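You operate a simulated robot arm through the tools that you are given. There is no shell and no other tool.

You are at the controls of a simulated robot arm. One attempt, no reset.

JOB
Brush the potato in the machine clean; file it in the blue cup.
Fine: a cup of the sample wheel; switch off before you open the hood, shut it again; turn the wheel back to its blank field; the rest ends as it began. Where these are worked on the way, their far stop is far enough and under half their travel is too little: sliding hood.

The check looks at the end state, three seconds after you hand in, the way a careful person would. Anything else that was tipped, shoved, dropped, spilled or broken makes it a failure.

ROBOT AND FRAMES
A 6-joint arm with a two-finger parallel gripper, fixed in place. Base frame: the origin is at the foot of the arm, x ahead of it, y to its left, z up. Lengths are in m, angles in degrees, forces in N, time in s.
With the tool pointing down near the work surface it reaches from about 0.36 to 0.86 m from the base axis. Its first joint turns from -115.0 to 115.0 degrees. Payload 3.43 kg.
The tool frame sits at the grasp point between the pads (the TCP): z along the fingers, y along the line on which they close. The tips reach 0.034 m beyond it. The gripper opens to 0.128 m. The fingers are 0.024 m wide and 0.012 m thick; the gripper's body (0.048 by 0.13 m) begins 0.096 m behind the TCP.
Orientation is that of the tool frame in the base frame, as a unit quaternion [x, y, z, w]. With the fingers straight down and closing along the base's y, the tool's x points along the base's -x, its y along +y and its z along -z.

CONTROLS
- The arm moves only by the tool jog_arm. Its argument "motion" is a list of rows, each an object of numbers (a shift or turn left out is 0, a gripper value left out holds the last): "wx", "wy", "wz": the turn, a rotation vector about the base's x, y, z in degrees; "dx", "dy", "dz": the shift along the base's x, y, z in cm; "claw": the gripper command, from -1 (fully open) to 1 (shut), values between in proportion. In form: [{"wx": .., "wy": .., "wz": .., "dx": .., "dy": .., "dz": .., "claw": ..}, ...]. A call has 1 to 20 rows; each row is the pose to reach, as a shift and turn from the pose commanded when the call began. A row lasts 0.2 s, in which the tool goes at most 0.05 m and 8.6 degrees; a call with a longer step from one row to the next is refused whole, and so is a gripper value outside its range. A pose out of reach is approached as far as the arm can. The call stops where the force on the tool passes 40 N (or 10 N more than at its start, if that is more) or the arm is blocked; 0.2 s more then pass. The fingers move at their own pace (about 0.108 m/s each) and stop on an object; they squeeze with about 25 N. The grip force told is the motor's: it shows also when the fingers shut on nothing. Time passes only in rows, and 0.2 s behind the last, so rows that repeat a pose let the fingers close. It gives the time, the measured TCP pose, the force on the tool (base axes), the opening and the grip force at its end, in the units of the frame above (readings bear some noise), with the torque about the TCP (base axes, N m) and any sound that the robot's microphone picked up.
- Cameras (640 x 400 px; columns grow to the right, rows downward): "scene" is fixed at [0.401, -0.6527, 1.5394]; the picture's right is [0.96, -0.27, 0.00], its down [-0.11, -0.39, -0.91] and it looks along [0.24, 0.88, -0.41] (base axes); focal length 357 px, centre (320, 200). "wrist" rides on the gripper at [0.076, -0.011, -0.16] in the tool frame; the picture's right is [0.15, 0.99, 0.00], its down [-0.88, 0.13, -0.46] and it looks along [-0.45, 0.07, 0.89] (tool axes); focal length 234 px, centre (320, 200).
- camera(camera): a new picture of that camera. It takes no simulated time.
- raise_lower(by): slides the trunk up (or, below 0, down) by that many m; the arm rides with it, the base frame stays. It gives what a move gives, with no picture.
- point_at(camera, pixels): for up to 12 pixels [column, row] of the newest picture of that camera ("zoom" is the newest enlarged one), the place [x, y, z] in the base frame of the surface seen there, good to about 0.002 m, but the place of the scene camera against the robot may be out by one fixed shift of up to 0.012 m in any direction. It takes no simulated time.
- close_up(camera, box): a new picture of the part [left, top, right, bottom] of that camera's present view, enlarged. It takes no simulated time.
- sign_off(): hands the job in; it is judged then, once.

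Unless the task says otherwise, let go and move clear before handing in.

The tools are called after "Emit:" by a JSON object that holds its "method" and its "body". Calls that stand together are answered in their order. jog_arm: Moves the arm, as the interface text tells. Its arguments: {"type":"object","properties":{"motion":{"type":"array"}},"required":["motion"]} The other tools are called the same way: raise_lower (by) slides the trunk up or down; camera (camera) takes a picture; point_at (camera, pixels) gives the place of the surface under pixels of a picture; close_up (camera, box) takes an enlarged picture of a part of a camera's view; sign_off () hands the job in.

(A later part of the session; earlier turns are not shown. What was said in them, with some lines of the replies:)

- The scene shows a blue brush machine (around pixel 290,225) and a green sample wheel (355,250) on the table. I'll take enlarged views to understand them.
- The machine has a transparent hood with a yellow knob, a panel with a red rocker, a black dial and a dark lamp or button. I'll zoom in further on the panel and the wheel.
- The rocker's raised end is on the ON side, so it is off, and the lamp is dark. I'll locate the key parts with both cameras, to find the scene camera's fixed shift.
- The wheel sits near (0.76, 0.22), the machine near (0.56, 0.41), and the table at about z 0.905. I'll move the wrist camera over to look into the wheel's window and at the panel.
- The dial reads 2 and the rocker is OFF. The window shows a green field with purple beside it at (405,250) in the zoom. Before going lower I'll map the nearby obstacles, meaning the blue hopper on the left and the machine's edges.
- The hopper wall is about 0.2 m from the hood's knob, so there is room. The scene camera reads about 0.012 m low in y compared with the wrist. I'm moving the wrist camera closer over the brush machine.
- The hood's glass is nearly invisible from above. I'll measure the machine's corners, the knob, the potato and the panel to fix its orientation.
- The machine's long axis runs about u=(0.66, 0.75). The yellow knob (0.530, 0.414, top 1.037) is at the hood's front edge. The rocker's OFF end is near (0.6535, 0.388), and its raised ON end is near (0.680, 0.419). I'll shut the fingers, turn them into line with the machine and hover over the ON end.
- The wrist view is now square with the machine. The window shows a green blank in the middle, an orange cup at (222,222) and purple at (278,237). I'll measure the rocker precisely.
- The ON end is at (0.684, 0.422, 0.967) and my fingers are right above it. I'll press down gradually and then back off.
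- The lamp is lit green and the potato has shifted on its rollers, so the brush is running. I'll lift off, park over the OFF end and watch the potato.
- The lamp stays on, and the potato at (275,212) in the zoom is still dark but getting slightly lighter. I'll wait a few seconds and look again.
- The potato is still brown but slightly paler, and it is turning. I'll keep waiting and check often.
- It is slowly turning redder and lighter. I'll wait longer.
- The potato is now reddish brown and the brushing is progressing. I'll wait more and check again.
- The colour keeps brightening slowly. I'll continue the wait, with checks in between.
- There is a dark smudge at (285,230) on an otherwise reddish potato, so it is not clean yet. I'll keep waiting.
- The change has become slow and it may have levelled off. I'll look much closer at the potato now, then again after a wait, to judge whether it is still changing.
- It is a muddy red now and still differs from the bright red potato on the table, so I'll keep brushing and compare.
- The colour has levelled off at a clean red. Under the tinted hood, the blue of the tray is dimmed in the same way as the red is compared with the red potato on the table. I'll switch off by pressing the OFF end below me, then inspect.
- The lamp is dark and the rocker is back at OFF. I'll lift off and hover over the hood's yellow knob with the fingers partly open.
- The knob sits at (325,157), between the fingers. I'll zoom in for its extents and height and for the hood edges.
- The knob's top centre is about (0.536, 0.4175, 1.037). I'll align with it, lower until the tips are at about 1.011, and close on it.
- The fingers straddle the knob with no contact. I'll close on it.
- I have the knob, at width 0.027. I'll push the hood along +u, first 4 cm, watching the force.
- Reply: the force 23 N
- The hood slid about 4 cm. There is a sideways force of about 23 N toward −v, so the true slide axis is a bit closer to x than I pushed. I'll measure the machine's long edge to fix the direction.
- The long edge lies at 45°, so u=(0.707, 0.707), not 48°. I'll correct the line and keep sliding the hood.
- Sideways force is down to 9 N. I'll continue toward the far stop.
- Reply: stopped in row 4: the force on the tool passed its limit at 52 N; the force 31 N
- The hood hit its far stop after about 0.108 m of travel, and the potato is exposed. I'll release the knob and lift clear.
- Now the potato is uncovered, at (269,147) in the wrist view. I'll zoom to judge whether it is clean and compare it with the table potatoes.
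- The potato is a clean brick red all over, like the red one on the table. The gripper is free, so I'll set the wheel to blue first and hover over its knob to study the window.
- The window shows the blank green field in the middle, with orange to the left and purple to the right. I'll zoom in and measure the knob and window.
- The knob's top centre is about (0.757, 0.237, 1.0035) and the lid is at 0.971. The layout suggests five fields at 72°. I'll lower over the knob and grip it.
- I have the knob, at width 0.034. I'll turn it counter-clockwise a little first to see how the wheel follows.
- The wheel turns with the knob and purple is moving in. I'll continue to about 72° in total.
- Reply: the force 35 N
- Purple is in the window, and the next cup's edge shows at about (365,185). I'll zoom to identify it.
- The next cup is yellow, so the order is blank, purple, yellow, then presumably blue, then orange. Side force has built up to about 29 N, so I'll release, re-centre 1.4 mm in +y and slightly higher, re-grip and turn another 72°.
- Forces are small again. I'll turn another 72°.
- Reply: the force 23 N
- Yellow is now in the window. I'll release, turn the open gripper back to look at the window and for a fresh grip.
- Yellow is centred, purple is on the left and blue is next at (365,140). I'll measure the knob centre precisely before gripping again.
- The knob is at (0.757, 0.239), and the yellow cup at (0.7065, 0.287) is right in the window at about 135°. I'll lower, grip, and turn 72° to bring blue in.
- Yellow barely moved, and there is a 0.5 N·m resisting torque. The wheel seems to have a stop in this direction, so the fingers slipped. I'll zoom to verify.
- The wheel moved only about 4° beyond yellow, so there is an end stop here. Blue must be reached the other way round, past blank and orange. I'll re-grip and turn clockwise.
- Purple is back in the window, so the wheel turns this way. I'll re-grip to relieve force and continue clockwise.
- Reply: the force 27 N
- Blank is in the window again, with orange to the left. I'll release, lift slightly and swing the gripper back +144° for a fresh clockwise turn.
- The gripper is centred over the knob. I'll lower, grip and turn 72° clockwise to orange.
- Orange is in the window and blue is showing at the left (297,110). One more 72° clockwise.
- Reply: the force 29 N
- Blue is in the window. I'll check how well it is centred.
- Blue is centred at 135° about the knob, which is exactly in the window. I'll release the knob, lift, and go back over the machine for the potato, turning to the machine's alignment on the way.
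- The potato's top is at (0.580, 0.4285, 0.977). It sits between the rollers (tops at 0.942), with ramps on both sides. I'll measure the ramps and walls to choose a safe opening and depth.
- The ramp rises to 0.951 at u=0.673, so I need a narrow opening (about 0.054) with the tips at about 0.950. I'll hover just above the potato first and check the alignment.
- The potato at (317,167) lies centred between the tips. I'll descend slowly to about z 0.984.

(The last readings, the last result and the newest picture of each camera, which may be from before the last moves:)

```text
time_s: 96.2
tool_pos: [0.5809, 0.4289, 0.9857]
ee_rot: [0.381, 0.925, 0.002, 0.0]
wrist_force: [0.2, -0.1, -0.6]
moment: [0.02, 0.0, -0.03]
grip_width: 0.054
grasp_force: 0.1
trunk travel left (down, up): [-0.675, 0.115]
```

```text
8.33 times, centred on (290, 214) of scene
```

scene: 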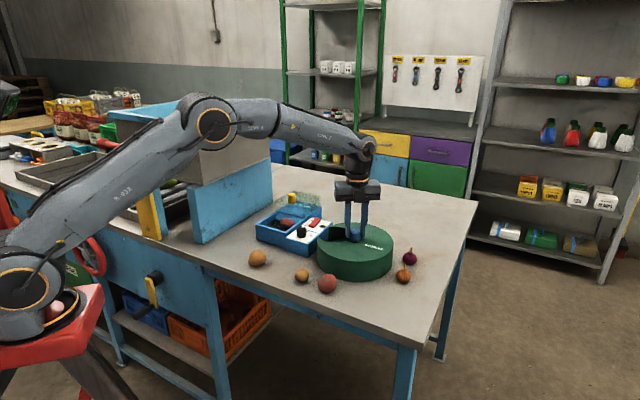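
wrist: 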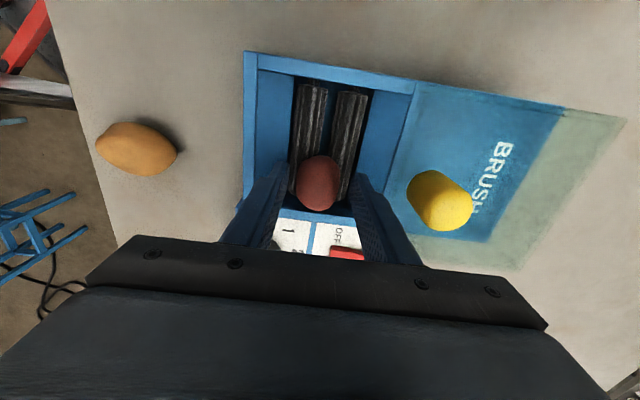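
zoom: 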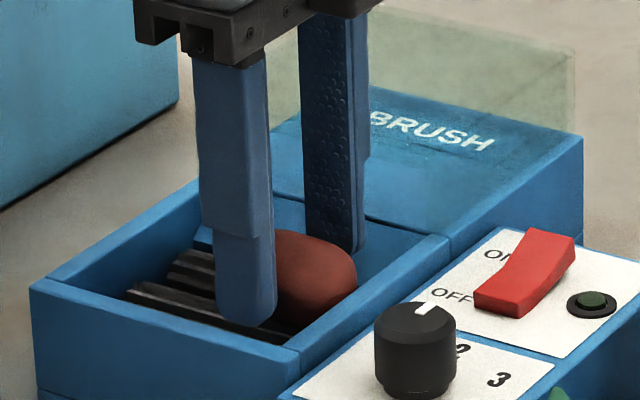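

The fingers straddle the potato, but they look about 5 mm too far toward +v. I'll shift 5 mm toward −v and then close.

Emit:
{"method": "jog_arm", "body": {"motion": [{"dx": 0.35, "dy": -0.35, "dz": -0.1}, {"dx": 0.35, "dy": -0.35, "dz": -0.1}, {"dx": 0.35, "dy": -0.35, "dz": -0.1, "claw": 1}, {"dx": 0.35, "dy": -0.35, "dz": -0.1, "claw": 1}, {"dx": 0.35, "dy": -0.35, "dz": -0.1, "claw": 1}, {"dx": 0.35, "dy": -0.35, "dz": -0.1, "claw": 1}]}}

Emit:
{"method": "close_up", "body": {"camera": "scene", "box": [260, 190, 320, 238]}}

Emit:
{"method": "camera", "body": {"camera": "wrist"}}

```text
time_s: 97.6
tool_pos: [0.5849, 0.4257, 0.9841]
ee_rot: [0.381, 0.925, 0.001, 0.001]
wrist_force: [-0.6, 0.5, 0.7]
moment: [0.0, 0.05, 0.0]
grip_width: 0.0361
grasp_force: 25.1
trunk travel left (down, up): [-0.675, 0.115]
```

```text
8.33 times, centred on (290, 214) of scene
```

zoom: 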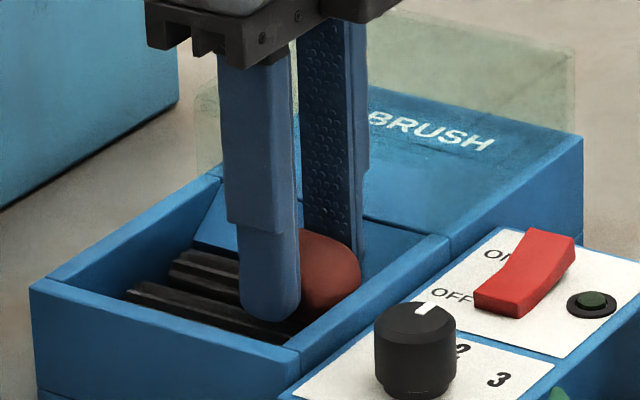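

```text
taken
```

wrist: 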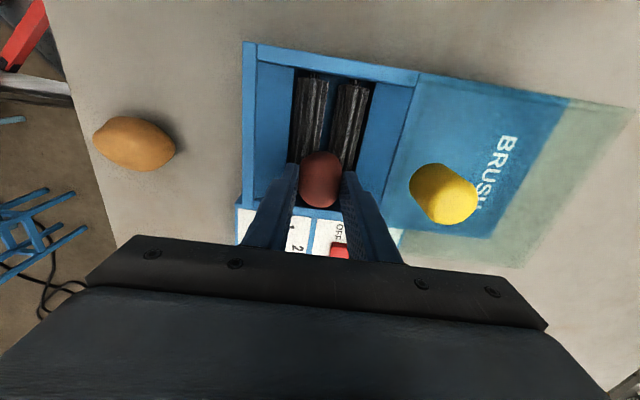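

The grip is on the potato at 0.036 with 25 N. I'll lift it slowly and check that it holds.

Emit:
{"method": "jog_arm", "body": {"motion": [{"dz": 1}, {"dz": 2.5}, {"dz": 4}, {"dz": 6}, {"dz": 8}, {"dz": 8}]}}

Emit:
{"method": "close_up", "body": {"camera": "scene", "box": [250, 160, 350, 240]}}

Emit:
{"method": "camera", "body": {"camera": "wrist"}}

```text
time_s: 99.0
tool_pos: [0.5855, 0.4257, 1.0641]
ee_rot: [0.381, 0.925, 0.002, 0.001]
wrist_force: [0.2, -0.5, -0.6]
moment: [0.0, -0.01, 0.01]
grip_width: 0.0359
grasp_force: 25.4
trunk travel left (down, up): [-0.675, 0.115]
```

```text
5.00 times, centred on (300, 200) of scene
```

zoom: 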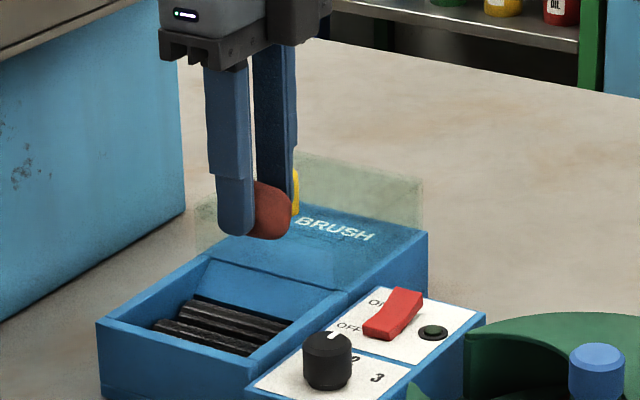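

```text
taken
```

wrist: 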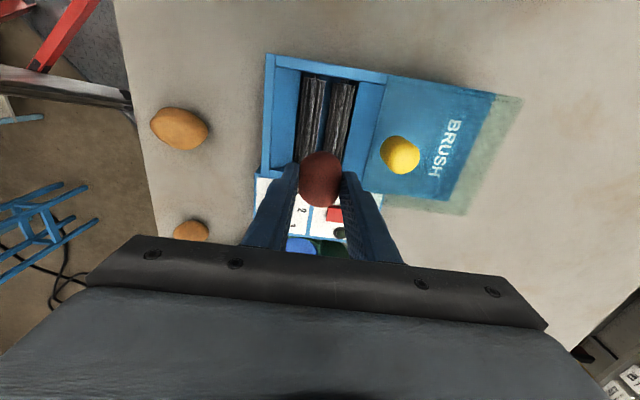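

The potato is held securely clear of the tray. I'll carry it over the wheel's window, above the blue cup at (0.708, 0.2885).

Emit:
{"method": "jog_arm", "body": {"motion": [{"dz": 2}, {"dx": 2, "dy": -2.3, "dz": 3}, {"dx": 4.5, "dy": -5.1, "dz": 3}, {"dx": 7, "dy": -7.9, "dz": 3}, {"dx": 9.6, "dy": -10.8, "dz": 3}, {"dx": 12.25, "dy": -13.72, "dz": 3}, {"dx": 12.25, "dy": -13.72, "dz": 3}]}}

Emit:
{"method": "camera", "body": {"camera": "wrist"}}

Emit:
{"method": "close_up", "body": {"camera": "scene", "box": [270, 180, 410, 290]}}

```text
time_s: 100.6
tool_pos: [0.7077, 0.2886, 1.0935]
ee_rot: [0.382, 0.924, 0.002, 0.0]
wrist_force: [0.3, -0.1, -0.8]
moment: [0.04, 0.01, -0.01]
grip_width: 0.0356
grasp_force: 24.5
trunk travel left (down, up): [-0.675, 0.115]
```

```text
taken
```

wrist: 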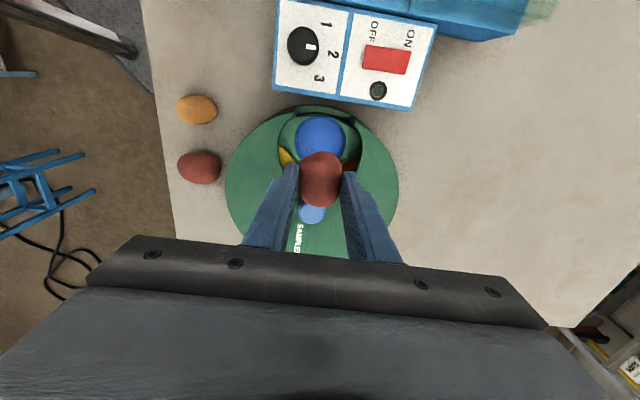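

```text
3.64 times, centred on (340, 235) of scene
```

zoom: 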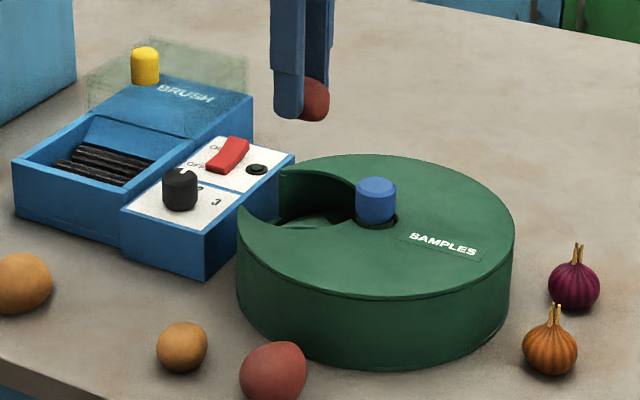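

The potato is hovering over the window. I'll verify the cup's position from here before lowering.

Emit:
{"method": "close_up", "body": {"camera": "wrist", "box": [220, 95, 420, 225]}}

Emit:
{"method": "point_at", "body": {"camera": "wrist", "pixels": [[320, 120], [299, 137], [342, 137], [320, 137], [320, 160], [320, 180], [320, 200], [303, 180], [338, 180], [312, 214]]}}

```text
3.08 times, centred on (320, 160) of wrist
```

zoom: 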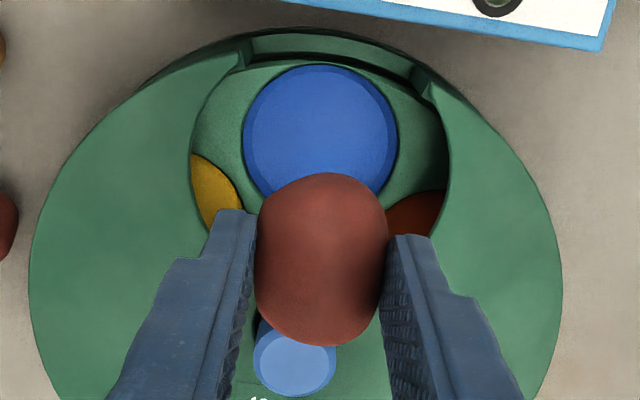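

```text
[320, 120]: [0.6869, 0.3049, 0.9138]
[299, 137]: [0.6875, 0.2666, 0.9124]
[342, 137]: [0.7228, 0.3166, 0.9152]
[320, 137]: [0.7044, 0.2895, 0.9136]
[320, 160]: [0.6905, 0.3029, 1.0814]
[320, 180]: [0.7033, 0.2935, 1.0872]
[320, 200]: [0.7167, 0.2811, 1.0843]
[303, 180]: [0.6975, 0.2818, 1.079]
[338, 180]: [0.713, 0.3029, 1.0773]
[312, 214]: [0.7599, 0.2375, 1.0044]
```

The potato is about 2.6 mm off the cup centre and its top is 6 mm below the TCP, so its bottom should touch the cup floor near TCP z 0.964. I'll correct and lower into the window.

Emit:
{"method": "jog_arm", "body": {"motion": [{"dx": 0.13, "dy": -0.23, "dz": -3}, {"dx": 0.13, "dy": -0.23, "dz": -6}, {"dx": 0.13, "dy": -0.23, "dz": -8.5}, {"dx": 0.13, "dy": -0.23, "dz": -10}, {"dx": 0.13, "dy": -0.23, "dz": -11}, {"dx": 0.13, "dy": -0.23, "dz": -11.8}, {"dx": 0.13, "dy": -0.23, "dz": -12.3}]}}

Emit:
{"method": "camera", "body": {"camera": "wrist"}}

Emit:
{"method": "close_up", "body": {"camera": "scene", "box": [300, 200, 400, 280]}}

```text
time_s: 102.2
tool_pos: [0.7079, 0.2862, 0.9723]
ee_rot: [0.382, 0.924, 0.002, 0.0]
wrist_force: [0.0, 0.1, -0.3]
moment: [0.01, 0.01, 0.04]
grip_width: 0.036
grasp_force: 25.6
trunk travel left (down, up): [-0.675, 0.115]
```

```text
taken
```

wrist: 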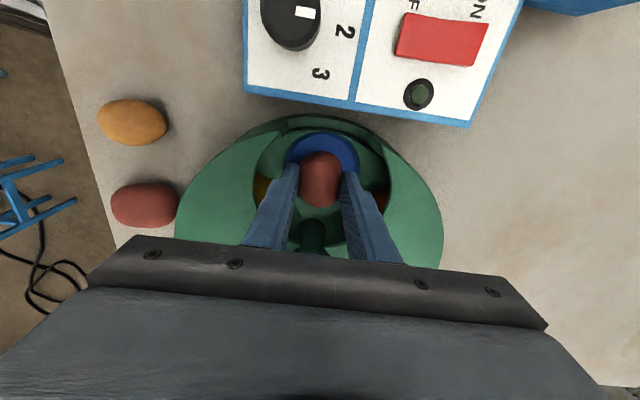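

```text
5.00 times, centred on (350, 240) of scene
```

zoom: 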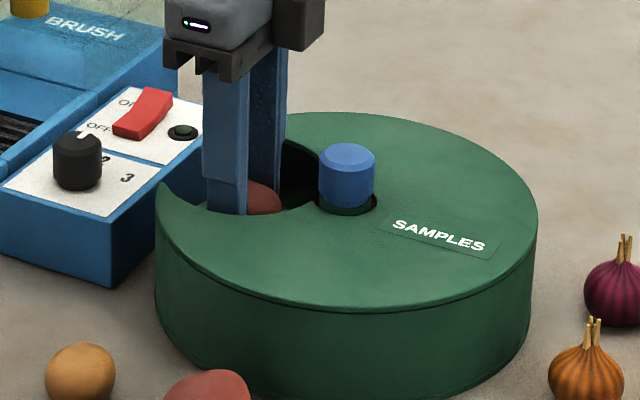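

There is no contact yet at TCP 0.972. I'll ease down a few more millimetres, watching for contact.

Emit:
{"method": "jog_arm", "body": {"motion": [{"dz": -0.3}, {"dz": -0.6}]}}

Emit:
{"method": "close_up", "body": {"camera": "wrist", "box": [240, 110, 400, 230]}}

Emit:
{"method": "point_at", "body": {"camera": "zoom", "pixels": [[320, 250], [320, 200], [320, 300], [270, 250], [370, 250], [320, 120]]}}

```text
time_s: 102.8
tool_pos: [0.7096, 0.2869, 0.9665]
ee_rot: [0.381, 0.925, 0.002, 0.0]
wrist_force: [0.5, 0.5, -0.6]
moment: [0.01, -0.01, -0.04]
grip_width: 0.0353
grasp_force: 25.3
trunk travel left (down, up): [-0.675, 0.115]
```

```text
3.33 times, centred on (320, 170) of wrist
```

zoom: 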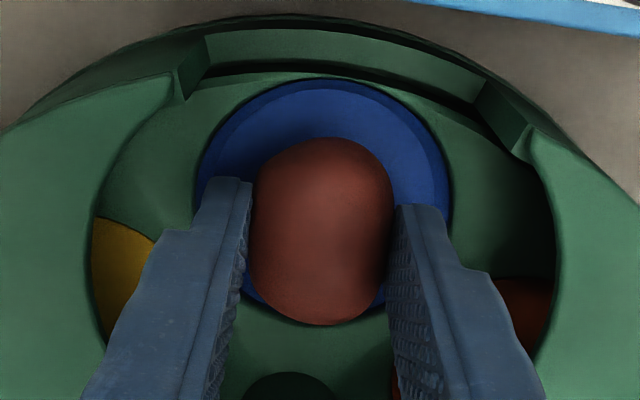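

```text
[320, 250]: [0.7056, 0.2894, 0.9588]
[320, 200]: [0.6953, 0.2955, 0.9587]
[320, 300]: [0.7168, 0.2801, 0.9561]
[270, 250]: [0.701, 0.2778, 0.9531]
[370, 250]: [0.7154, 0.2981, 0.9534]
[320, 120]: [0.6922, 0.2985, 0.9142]
```

The potato's top is at 0.959 with no contact force yet. I'll go a few millimetres further.

Emit:
{"method": "jog_arm", "body": {"motion": [{"dz": -0.2}, {"dz": -0.4}]}}

```text
time_s: 103.4
tool_pos: [0.7082, 0.2866, 0.9619]
ee_rot: [0.382, 0.924, 0.001, 0.0]
wrist_force: [-0.1, 0.1, -1.2]
moment: [0.0, 0.01, -0.04]
grip_width: 0.0355
grasp_force: 25.1
trunk travel left (down, up): [-0.675, 0.115]
```

Still no contact. I'll take another two small steps; the tips must stay above the disc at 0.923.

Emit:
{"method": "jog_arm", "body": {"motion": [{"dz": -0.15}, {"dz": -0.25}]}}

Emit:
{"method": "close_up", "body": {"camera": "wrist", "box": [240, 110, 400, 230]}}

Emit:
{"method": "point_at", "body": {"camera": "zoom", "pixels": [[320, 250], [320, 210], [320, 300], [150, 200], [480, 200], [320, 380]]}}

```text
time_s: 104.0
tool_pos: [0.7093, 0.2869, 0.9597]
ee_rot: [0.381, 0.925, 0.002, 0.001]
wrist_force: [-0.4, 0.2, -0.3]
moment: [-0.04, 0.02, -0.02]
grip_width: 0.0352
grasp_force: 24.9
trunk travel left (down, up): [-0.675, 0.115]
```

```text
3.33 times, centred on (320, 170) of wrist
```

zoom: 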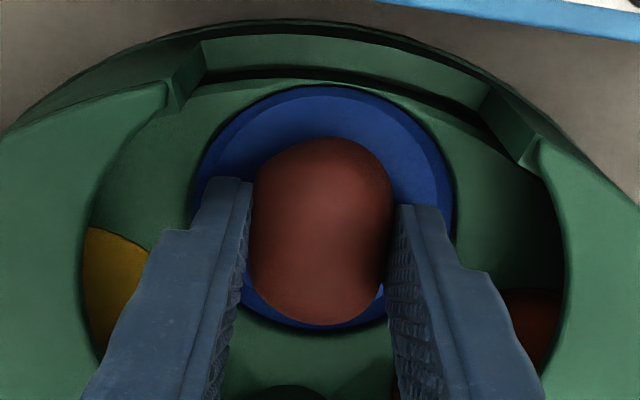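

```text
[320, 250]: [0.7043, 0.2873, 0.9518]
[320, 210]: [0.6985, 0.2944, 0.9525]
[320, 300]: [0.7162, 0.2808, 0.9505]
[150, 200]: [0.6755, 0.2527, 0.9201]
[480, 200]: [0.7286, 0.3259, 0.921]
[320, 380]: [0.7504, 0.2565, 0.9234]
```

The potato's top is at 0.952 over the cup floor at 0.9135, so it is within a couple of millimetres of resting. I'll release gently.

Emit:
{"method": "jog_arm", "body": {"motion": [{"dz": -0.05, "claw": 0.42}, {"dz": -0.05, "claw": 0.36}, {"dz": -0.05, "claw": 0.3}, {"dz": -0.05, "claw": 0.22}, {"dz": -0.05, "claw": 0.22}]}}

Emit:
{"method": "close_up", "body": {"camera": "wrist", "box": [240, 110, 400, 230]}}

Emit:
{"method": "point_at", "body": {"camera": "zoom", "pixels": [[320, 250], [320, 210], [320, 300], [280, 250], [370, 250]]}}

```text
time_s: 105.2
tool_pos: [0.7076, 0.287, 0.9578]
ee_rot: [0.381, 0.925, 0.002, 0.0]
wrist_force: [0.5, 0.1, 0.3]
moment: [-0.02, -0.01, -0.03]
grip_width: 0.0502
grasp_force: 0.0
trunk travel left (down, up): [-0.675, 0.115]
```

```text
3.33 times, centred on (320, 170) of wrist
```

zoom: 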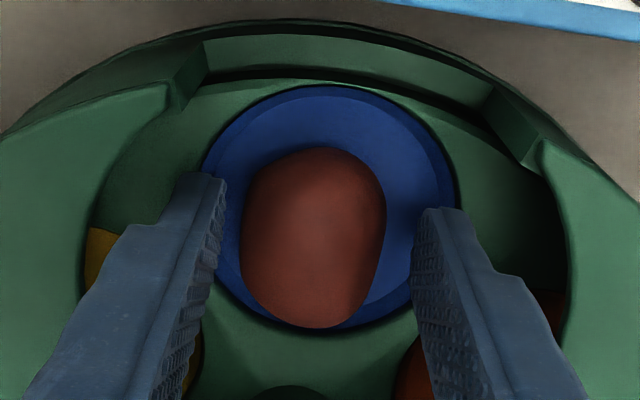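

```text
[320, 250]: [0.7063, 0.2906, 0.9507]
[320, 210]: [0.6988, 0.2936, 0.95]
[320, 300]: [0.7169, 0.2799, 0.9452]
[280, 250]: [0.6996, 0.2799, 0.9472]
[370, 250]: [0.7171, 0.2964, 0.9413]
```

The potato rests in the blue cup. I'll lift straight up and check.

Emit:
{"method": "jog_arm", "body": {"motion": [{"dz": 1}, {"dz": 3}, {"dz": 6}, {"dz": 10}, {"dz": 14}, {"dz": 18}, {"dz": 18}]}}

Emit:
{"method": "camera", "body": {"camera": "wrist"}}

Emit:
{"method": "camera", "body": {"camera": "scene"}}

```text
time_s: 106.8
tool_pos: [0.708, 0.2874, 1.139]
ee_rot: [0.381, 0.924, 0.002, -0.001]
wrist_force: [0.1, -0.5, -0.4]
moment: [0.0, 0.0, 0.04]
grip_width: 0.0499
grasp_force: 0.0
trunk travel left (down, up): [-0.675, 0.115]
```

```text
taken
```

wrist: 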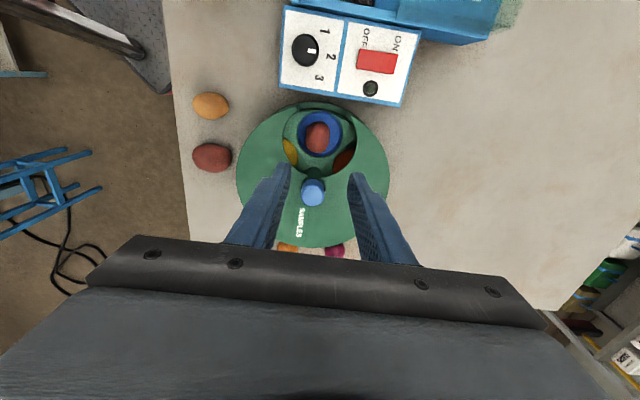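

```text
taken
```

scene: 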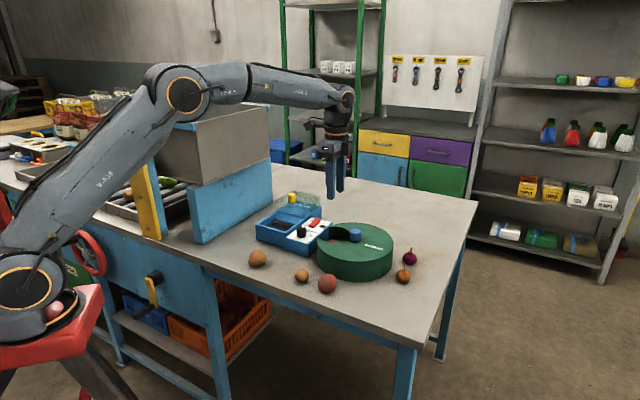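

The potato sits in the blue cup at (318,137). Next I'll move onto the wheel's knob and grip it, to turn back counter-clockwise by 144°.

Emit:
{"method": "jog_arm", "body": {"motion": [{"dx": 2.5, "dy": -2.4, "claw": 0}, {"dx": 4.95, "dy": -4.86, "claw": 0}, {"dx": 4.95, "dy": -4.86, "dz": -4}, {"dx": 4.95, "dy": -4.86, "dz": -8}, {"dx": 4.95, "dy": -4.86, "dz": -11}, {"dx": 4.95, "dy": -4.86, "dz": -12.4}, {"dx": 4.95, "dy": -4.86, "dz": -12.4}, {"dx": 4.95, "dy": -4.86, "dz": -12.4, "claw": 1}, {"dx": 4.95, "dy": -4.86, "dz": -12.4, "claw": 1}, {"dx": 4.95, "dy": -4.86, "dz": -12.4, "claw": 1}]}}

Emit:
{"method": "camera", "body": {"camera": "wrist"}}

```text
time_s: 109.0
tool_pos: [0.7593, 0.2368, 1.0124]
ee_rot: [0.381, 0.925, 0.001, 0.001]
wrist_force: [3.9, 2.5, -2.9]
moment: [-0.33, -0.18, 0.02]
grip_width: 0.0334
grasp_force: 45.4
trunk travel left (down, up): [-0.675, 0.115]
```

```text
taken
```

wrist: 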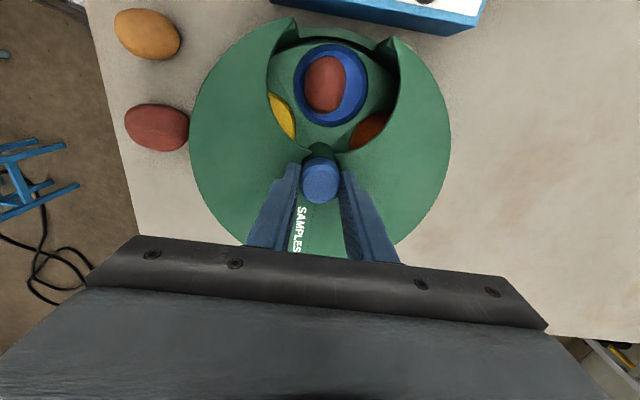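

The knob is gripped and the potato lies well inside the blue cup at (325,82). I'll turn slowly, +72° at 5° per row.

Emit:
{"method": "jog_arm", "body": {"motion": [{"wz": 3}, {"wz": 7}, {"wz": 12}, {"wz": 17}, {"wz": 22}, {"wz": 27}, {"wz": 32}, {"wz": 37}, {"wz": 42}, {"wz": 47}, {"wz": 52}, {"wz": 57}, {"wz": 62}, {"wz": 67}, {"wz": 72}, {"wz": 72}]}}

Emit:
{"method": "camera", "body": {"camera": "wrist"}}

```text
time_s: 112.4
tool_pos: [0.7605, 0.2402, 1.013]
ee_rot: [-0.236, 0.972, 0.002, 0.0]
wrist_force: [27.1, 10.8, -7.3]
moment: [-0.49, -0.39, 0.08]
grip_width: 0.0332
grasp_force: 45.0
trunk travel left (down, up): [-0.675, 0.115]
```

```text
taken
```

wrist: 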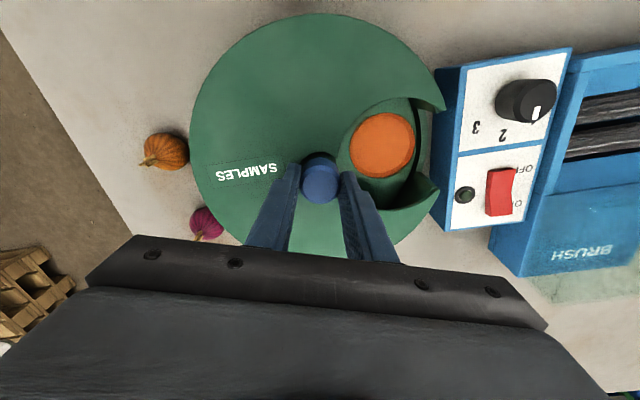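

Orange is in the window. I'll re-grip to relieve force and turn the last 72°.

Emit:
{"method": "jog_arm", "body": {"motion": [{"claw": 0.2}, {"claw": 0.2}, {"claw": 1, "dy": 0.05}, {"claw": 1, "dy": 0.05}, {"claw": 1, "dy": 0.05}, {"wz": 5, "dy": 0.05}, {"wz": 10, "dy": 0.05}, {"wz": 15, "dy": 0.05}, {"wz": 20, "dy": 0.05}, {"wz": 25, "dy": 0.05}, {"wz": 30, "dy": 0.05}, {"wz": 35, "dy": 0.05}, {"wz": 40, "dy": 0.05}, {"wz": 46, "dy": 0.05}, {"wz": 52, "dy": 0.05}, {"wz": 58, "dy": 0.05}, {"wz": 64, "dy": 0.05}, {"wz": 69, "dy": 0.05}, {"wz": 72, "dy": 0.05}, {"wz": 72, "dy": 0.05}]}}

Emit:
{"method": "camera", "body": {"camera": "wrist"}}

```text
time_s: 116.6
tool_pos: [0.7581, 0.2354, 1.0137]
ee_rot: [0.762, -0.648, -0.001, 0.001]
wrist_force: [3.5, -14.4, -10.3]
moment: [-0.49, -0.74, 0.02]
grip_width: 0.0331
grasp_force: 44.7
trunk travel left (down, up): [-0.675, 0.115]
```

```text
taken
```

wrist: 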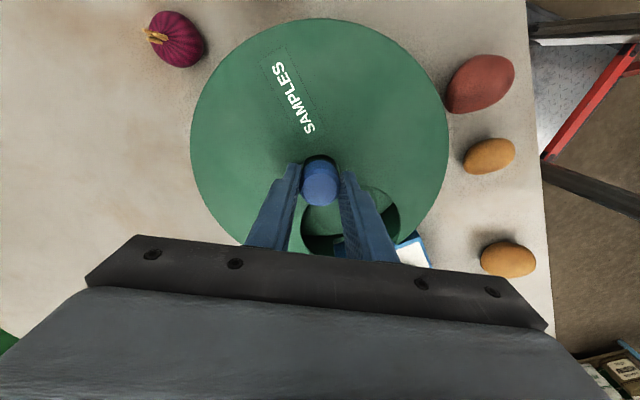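

Blank is back in the window. I'll release, lift and swing back to the earlier viewing pose to check the alignment.

Emit:
{"method": "jog_arm", "body": {"motion": [{"claw": 0}, {"claw": 0}, {"dz": 4}, {"dz": 8, "wz": -8}, {"dz": 12, "wz": -16}, {"dz": 12.7, "wz": -24}, {"dz": 12.7, "wz": -32}, {"dz": 12.7, "wz": -40}, {"dz": 12.7, "wz": -48}, {"dz": 12.7, "wz": -56}, {"dz": 12.7, "wz": -64}, {"dz": 12.7, "wz": -72}, {"dz": 12.7, "wz": -80}, {"dz": 12.7, "wz": -88}, {"dz": 12.7, "wz": -96}, {"dz": 12.7, "wz": -104}, {"dz": 12.7, "wz": -112}, {"dz": 12.7, "wz": -120}, {"dz": 12.7, "wz": -128}, {"dz": 12.7, "wz": -136}]}}

Emit:
{"method": "jog_arm", "body": {"motion": [{"dx": -0.3, "dy": -0.1, "wz": -8}, {"dx": -0.3, "dy": -0.1, "wz": -8}]}}

Emit:
{"method": "camera", "body": {"camera": "wrist"}}

Emit:
{"method": "close_up", "body": {"camera": "wrist", "box": [235, 40, 411, 216]}}

```text
time_s: 120.8
tool_pos: [0.757, 0.2383, 1.1426]
ee_rot: [0.317, 0.949, 0.003, 0.001]
wrist_force: [0.4, 0.4, -0.5]
moment: [-0.01, 0.01, 0.0]
grip_width: 0.0642
grasp_force: 0.0
trunk travel left (down, up): [-0.675, 0.115]
```

```text
time_s: 121.4
tool_pos: [0.7539, 0.237, 1.1414]
ee_rot: [0.381, 0.924, 0.001, 0.0]
wrist_force: [-0.5, -0.3, -0.6]
moment: [-0.02, 0.05, -0.01]
grip_width: 0.0638
grasp_force: 0.0
trunk travel left (down, up): [-0.675, 0.115]
```

```text
taken
```

wrist: 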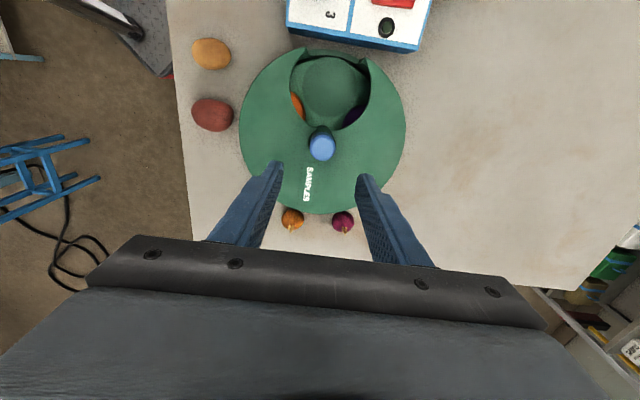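

```text
2.27 times, centred on (323, 128) of wrist
```

zoom: 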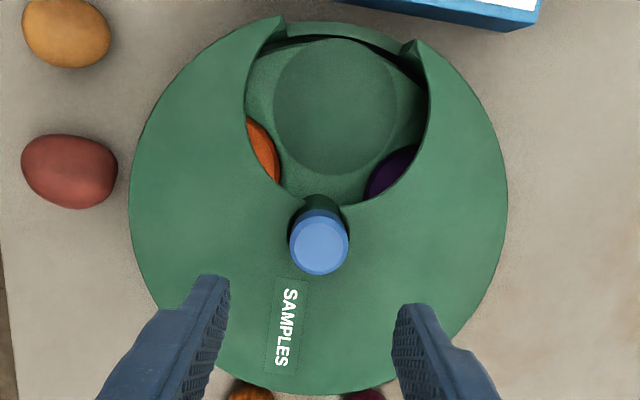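

The wheel view is identical to the start, with blank centred, orange on the left and purple on the right. Now I'll go back over the hood's knob, near (0.613, 0.496), to close it.

Emit:
{"method": "jog_arm", "body": {"motion": [{"dx": -2, "dy": 3.7}, {"dx": -4, "dy": 7.4}, {"dx": -6, "dy": 11.1}, {"dx": -8, "dy": 14.8}, {"dx": -10, "dy": 18.5}, {"dx": -12, "dy": 22.2}, {"dx": -14.1, "dy": 25.95}, {"dx": -14.1, "dy": 25.95, "claw": -0.1}]}}

Emit:
{"method": "camera", "body": {"camera": "wrist"}}

Emit:
{"method": "close_up", "body": {"camera": "wrist", "box": [220, 60, 420, 190]}}

```text
time_s: 123.2
tool_pos: [0.6138, 0.498, 1.1413]
ee_rot: [0.381, 0.925, 0.002, 0.0]
wrist_force: [0.2, 0.4, -0.6]
moment: [-0.03, -0.03, 0.0]
grip_width: 0.0701
grasp_force: 0.0
trunk travel left (down, up): [-0.675, 0.115]
```

```text
taken
```

wrist: 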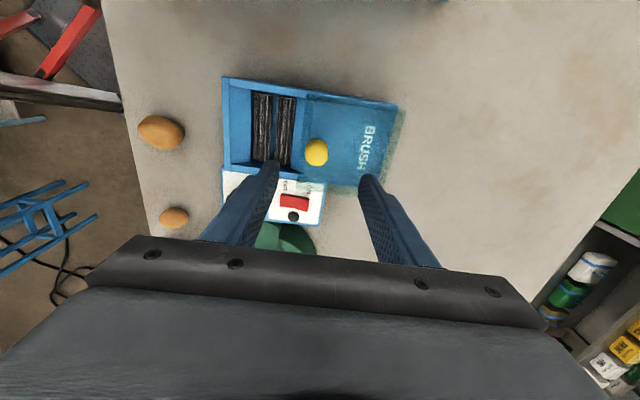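

```text
3.08 times, centred on (320, 125) of wrist
```

zoom: 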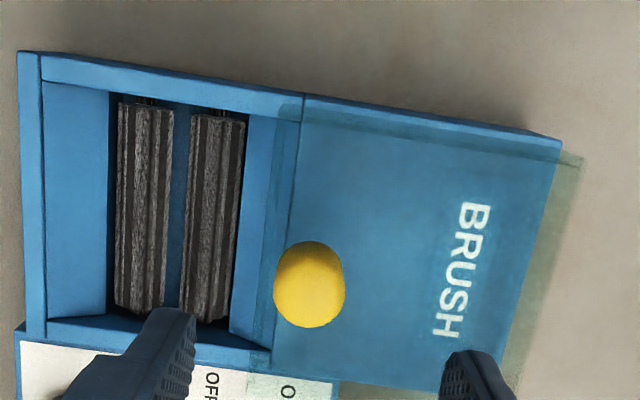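

The knob is at (316,152). I'll measure it before lowering.

Emit:
{"method": "point_at", "body": {"camera": "wrist", "pixels": [[316, 145], [316, 152], [316, 160], [308, 152], [325, 152], [316, 157]]}}

```text
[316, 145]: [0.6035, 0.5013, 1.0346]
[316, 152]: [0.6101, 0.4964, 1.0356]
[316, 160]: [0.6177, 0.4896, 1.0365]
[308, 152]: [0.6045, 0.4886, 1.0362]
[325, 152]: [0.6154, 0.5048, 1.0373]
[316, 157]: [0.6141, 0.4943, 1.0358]
```

The knob centre is about (0.6124, 0.495). I'll align, lower to z 1.045 and grip it.

Emit:
{"method": "jog_arm", "body": {"motion": [{"dx": -0.14, "dy": -0.3, "dz": -3}, {"dx": -0.14, "dy": -0.3, "dz": -6.5}, {"dx": -0.14, "dy": -0.3, "dz": -8.7}, {"dx": -0.14, "dy": -0.3, "dz": -9.6}, {"dx": -0.14, "dy": -0.3, "dz": -9.6}, {"dx": -0.14, "dy": -0.3, "dz": -9.6, "claw": 0.4}, {"dx": -0.14, "dy": -0.3, "dz": -9.6, "claw": 1}, {"dx": -0.14, "dy": -0.3, "dz": -9.6, "claw": 1}]}}

Emit:
{"method": "close_up", "body": {"camera": "scene", "box": [240, 170, 346, 262]}}

```text
time_s: 125.0
tool_pos: [0.6139, 0.4952, 1.0443]
ee_rot: [0.381, 0.925, 0.002, 0.001]
wrist_force: [-2.4, -2.1, -0.6]
moment: [-0.35, 0.3, -0.05]
grip_width: 0.0268
grasp_force: 45.4
trunk travel left (down, up): [-0.675, 0.115]
```

```text
4.35 times, centred on (293, 216) of scene
```

zoom: 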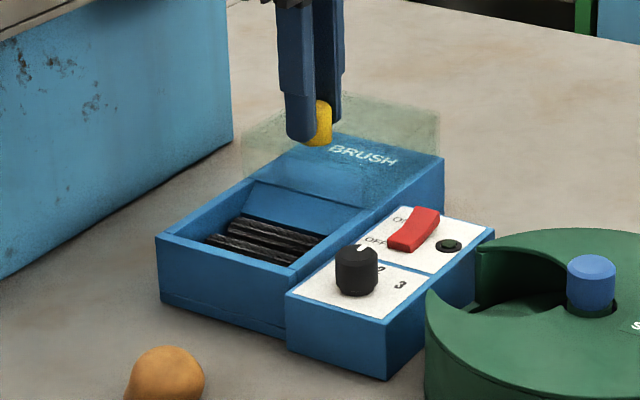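

The knob is gripped with little side force. I'll slide the hood back along −u, first 6 cm.

Emit:
{"method": "jog_arm", "body": {"motion": [{"dx": -0.71, "dy": -0.71}, {"dx": -1.41, "dy": -1.41}, {"dx": -2.12, "dy": -2.12}, {"dx": -2.83, "dy": -2.83}, {"dx": -3.54, "dy": -3.54}, {"dx": -4.24, "dy": -4.24}]}}

```text
time_s: 126.4
tool_pos: [0.57, 0.4514, 1.0448]
ee_rot: [0.381, 0.925, 0.002, 0.001]
wrist_force: [5.2, -5.4, -4.6]
moment: [-0.42, 0.14, -0.01]
grip_width: 0.027
grasp_force: 45.0
trunk travel left (down, up): [-0.675, 0.115]
```

It is sliding freely. I'll continue to the closed stop.

Emit:
{"method": "jog_arm", "body": {"motion": [{"dx": -0.69, "dy": -0.72}, {"dx": -1.4, "dy": -1.43}, {"dx": -2.1, "dy": -2.14}, {"dx": -2.81, "dy": -2.85}, {"dx": -3.17, "dy": -3.2}, {"dx": -3.45, "dy": -3.48}, {"dx": -3.6, "dy": -3.63}]}}

Emit:
{"method": "close_up", "body": {"camera": "scene", "box": [240, 170, 346, 262]}}

```text
time_s: 128.0
tool_pos: [0.5375, 0.4168, 1.0456]
ee_rot: [0.381, 0.925, 0.005, 0.001]
wrist_force: [25.7, 15.0, -14.1]
moment: [-0.01, -0.01, -0.07]
grip_width: 0.027
grasp_force: 45.6
trunk travel left (down, up): [-0.675, 0.115]
```

```text
4.35 times, centred on (293, 216) of scene
```

zoom: 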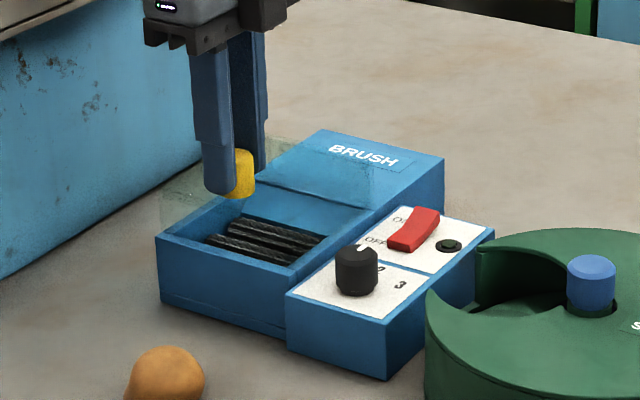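

The hood is against its closed stop, with force opposing further motion and the position matching the start. I'll release, lift and retreat.

Emit:
{"method": "jog_arm", "body": {"motion": [{"claw": -0.1}, {"claw": -0.1}, {"dz": 2}, {"dz": 6}, {"dz": 10}, {"dz": 14}, {"dz": 18}, {"dz": 18}]}}

Emit:
{"method": "camera", "body": {"camera": "scene"}}

Emit:
{"method": "close_up", "body": {"camera": "scene", "box": [230, 180, 430, 305]}}

Emit:
{"method": "camera", "body": {"camera": "wrist"}}

```text
time_s: 129.8
tool_pos: [0.533, 0.4137, 1.2251]
ee_rot: [0.381, 0.924, 0.002, 0.0]
wrist_force: [-0.4, 1.1, 0.1]
moment: [0.0, 0.01, -0.01]
grip_width: 0.0705
grasp_force: 0.0
trunk travel left (down, up): [-0.675, 0.115]
```

```text
taken
```

scene: 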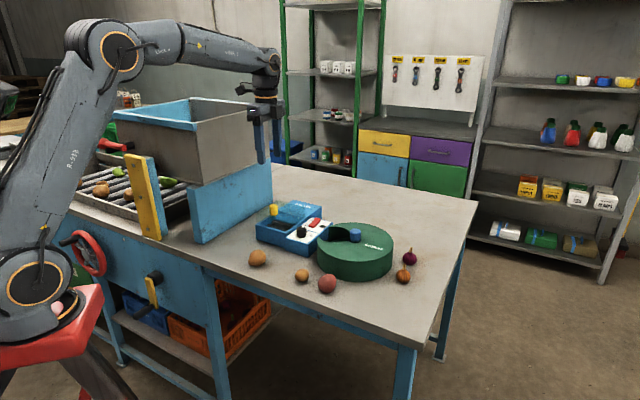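

```text
3.20 times, centred on (330, 242) of scene
```

zoom: 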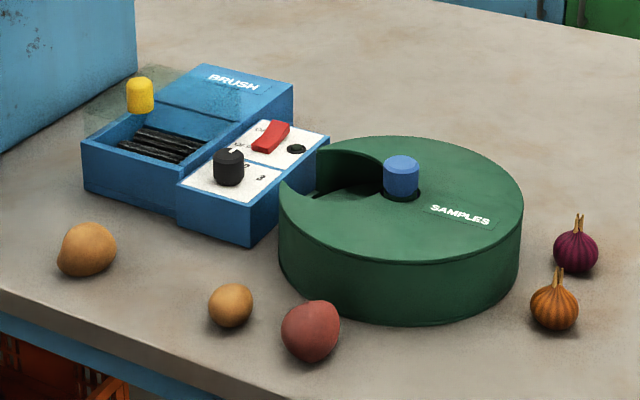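

```text
taken
```

wrist: 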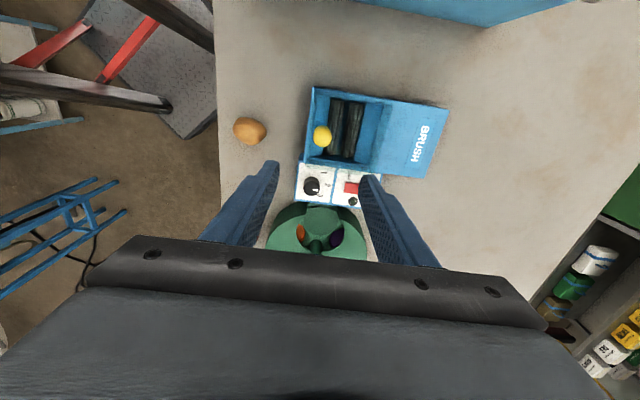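

The final view matches the start. The hood is shut (yellow knob at (139,95) in the zoom, as before), the rocker is OFF, the lamp is dark and the dial is at 2. The wheel is on its blank field with the clean potato inside the blue cup, and nothing else has moved. The arm is clear and empty, so I'm handing in.

Emit:
{"method": "sign_off", "body": {}}

```text
The job is handed in.
```

The potato is brushed clean and sits in the blue cup of the sample wheel. The job is handed in.

- **Brushing:** I ran the machine for about 40 s. The colour stopped changing, and with the hood open the potato was an even brick red, like the red one on the table. I only saw its visible sides, not the underside.
- **Machine:** I switched it off before opening the hood. The hood went to its far stop and is now back against its closed stop. The dial still reads 2 and the lamp is dark.
- **Wheel:** It will not turn all the way round. It stopped just past yellow, so I reached blue the other way, past orange. It is back on the blank field, and the view matches the one I took before turning it.
- **Everything else:** The last pictures show nothing else on the table moved, and the arm is empty and clear.
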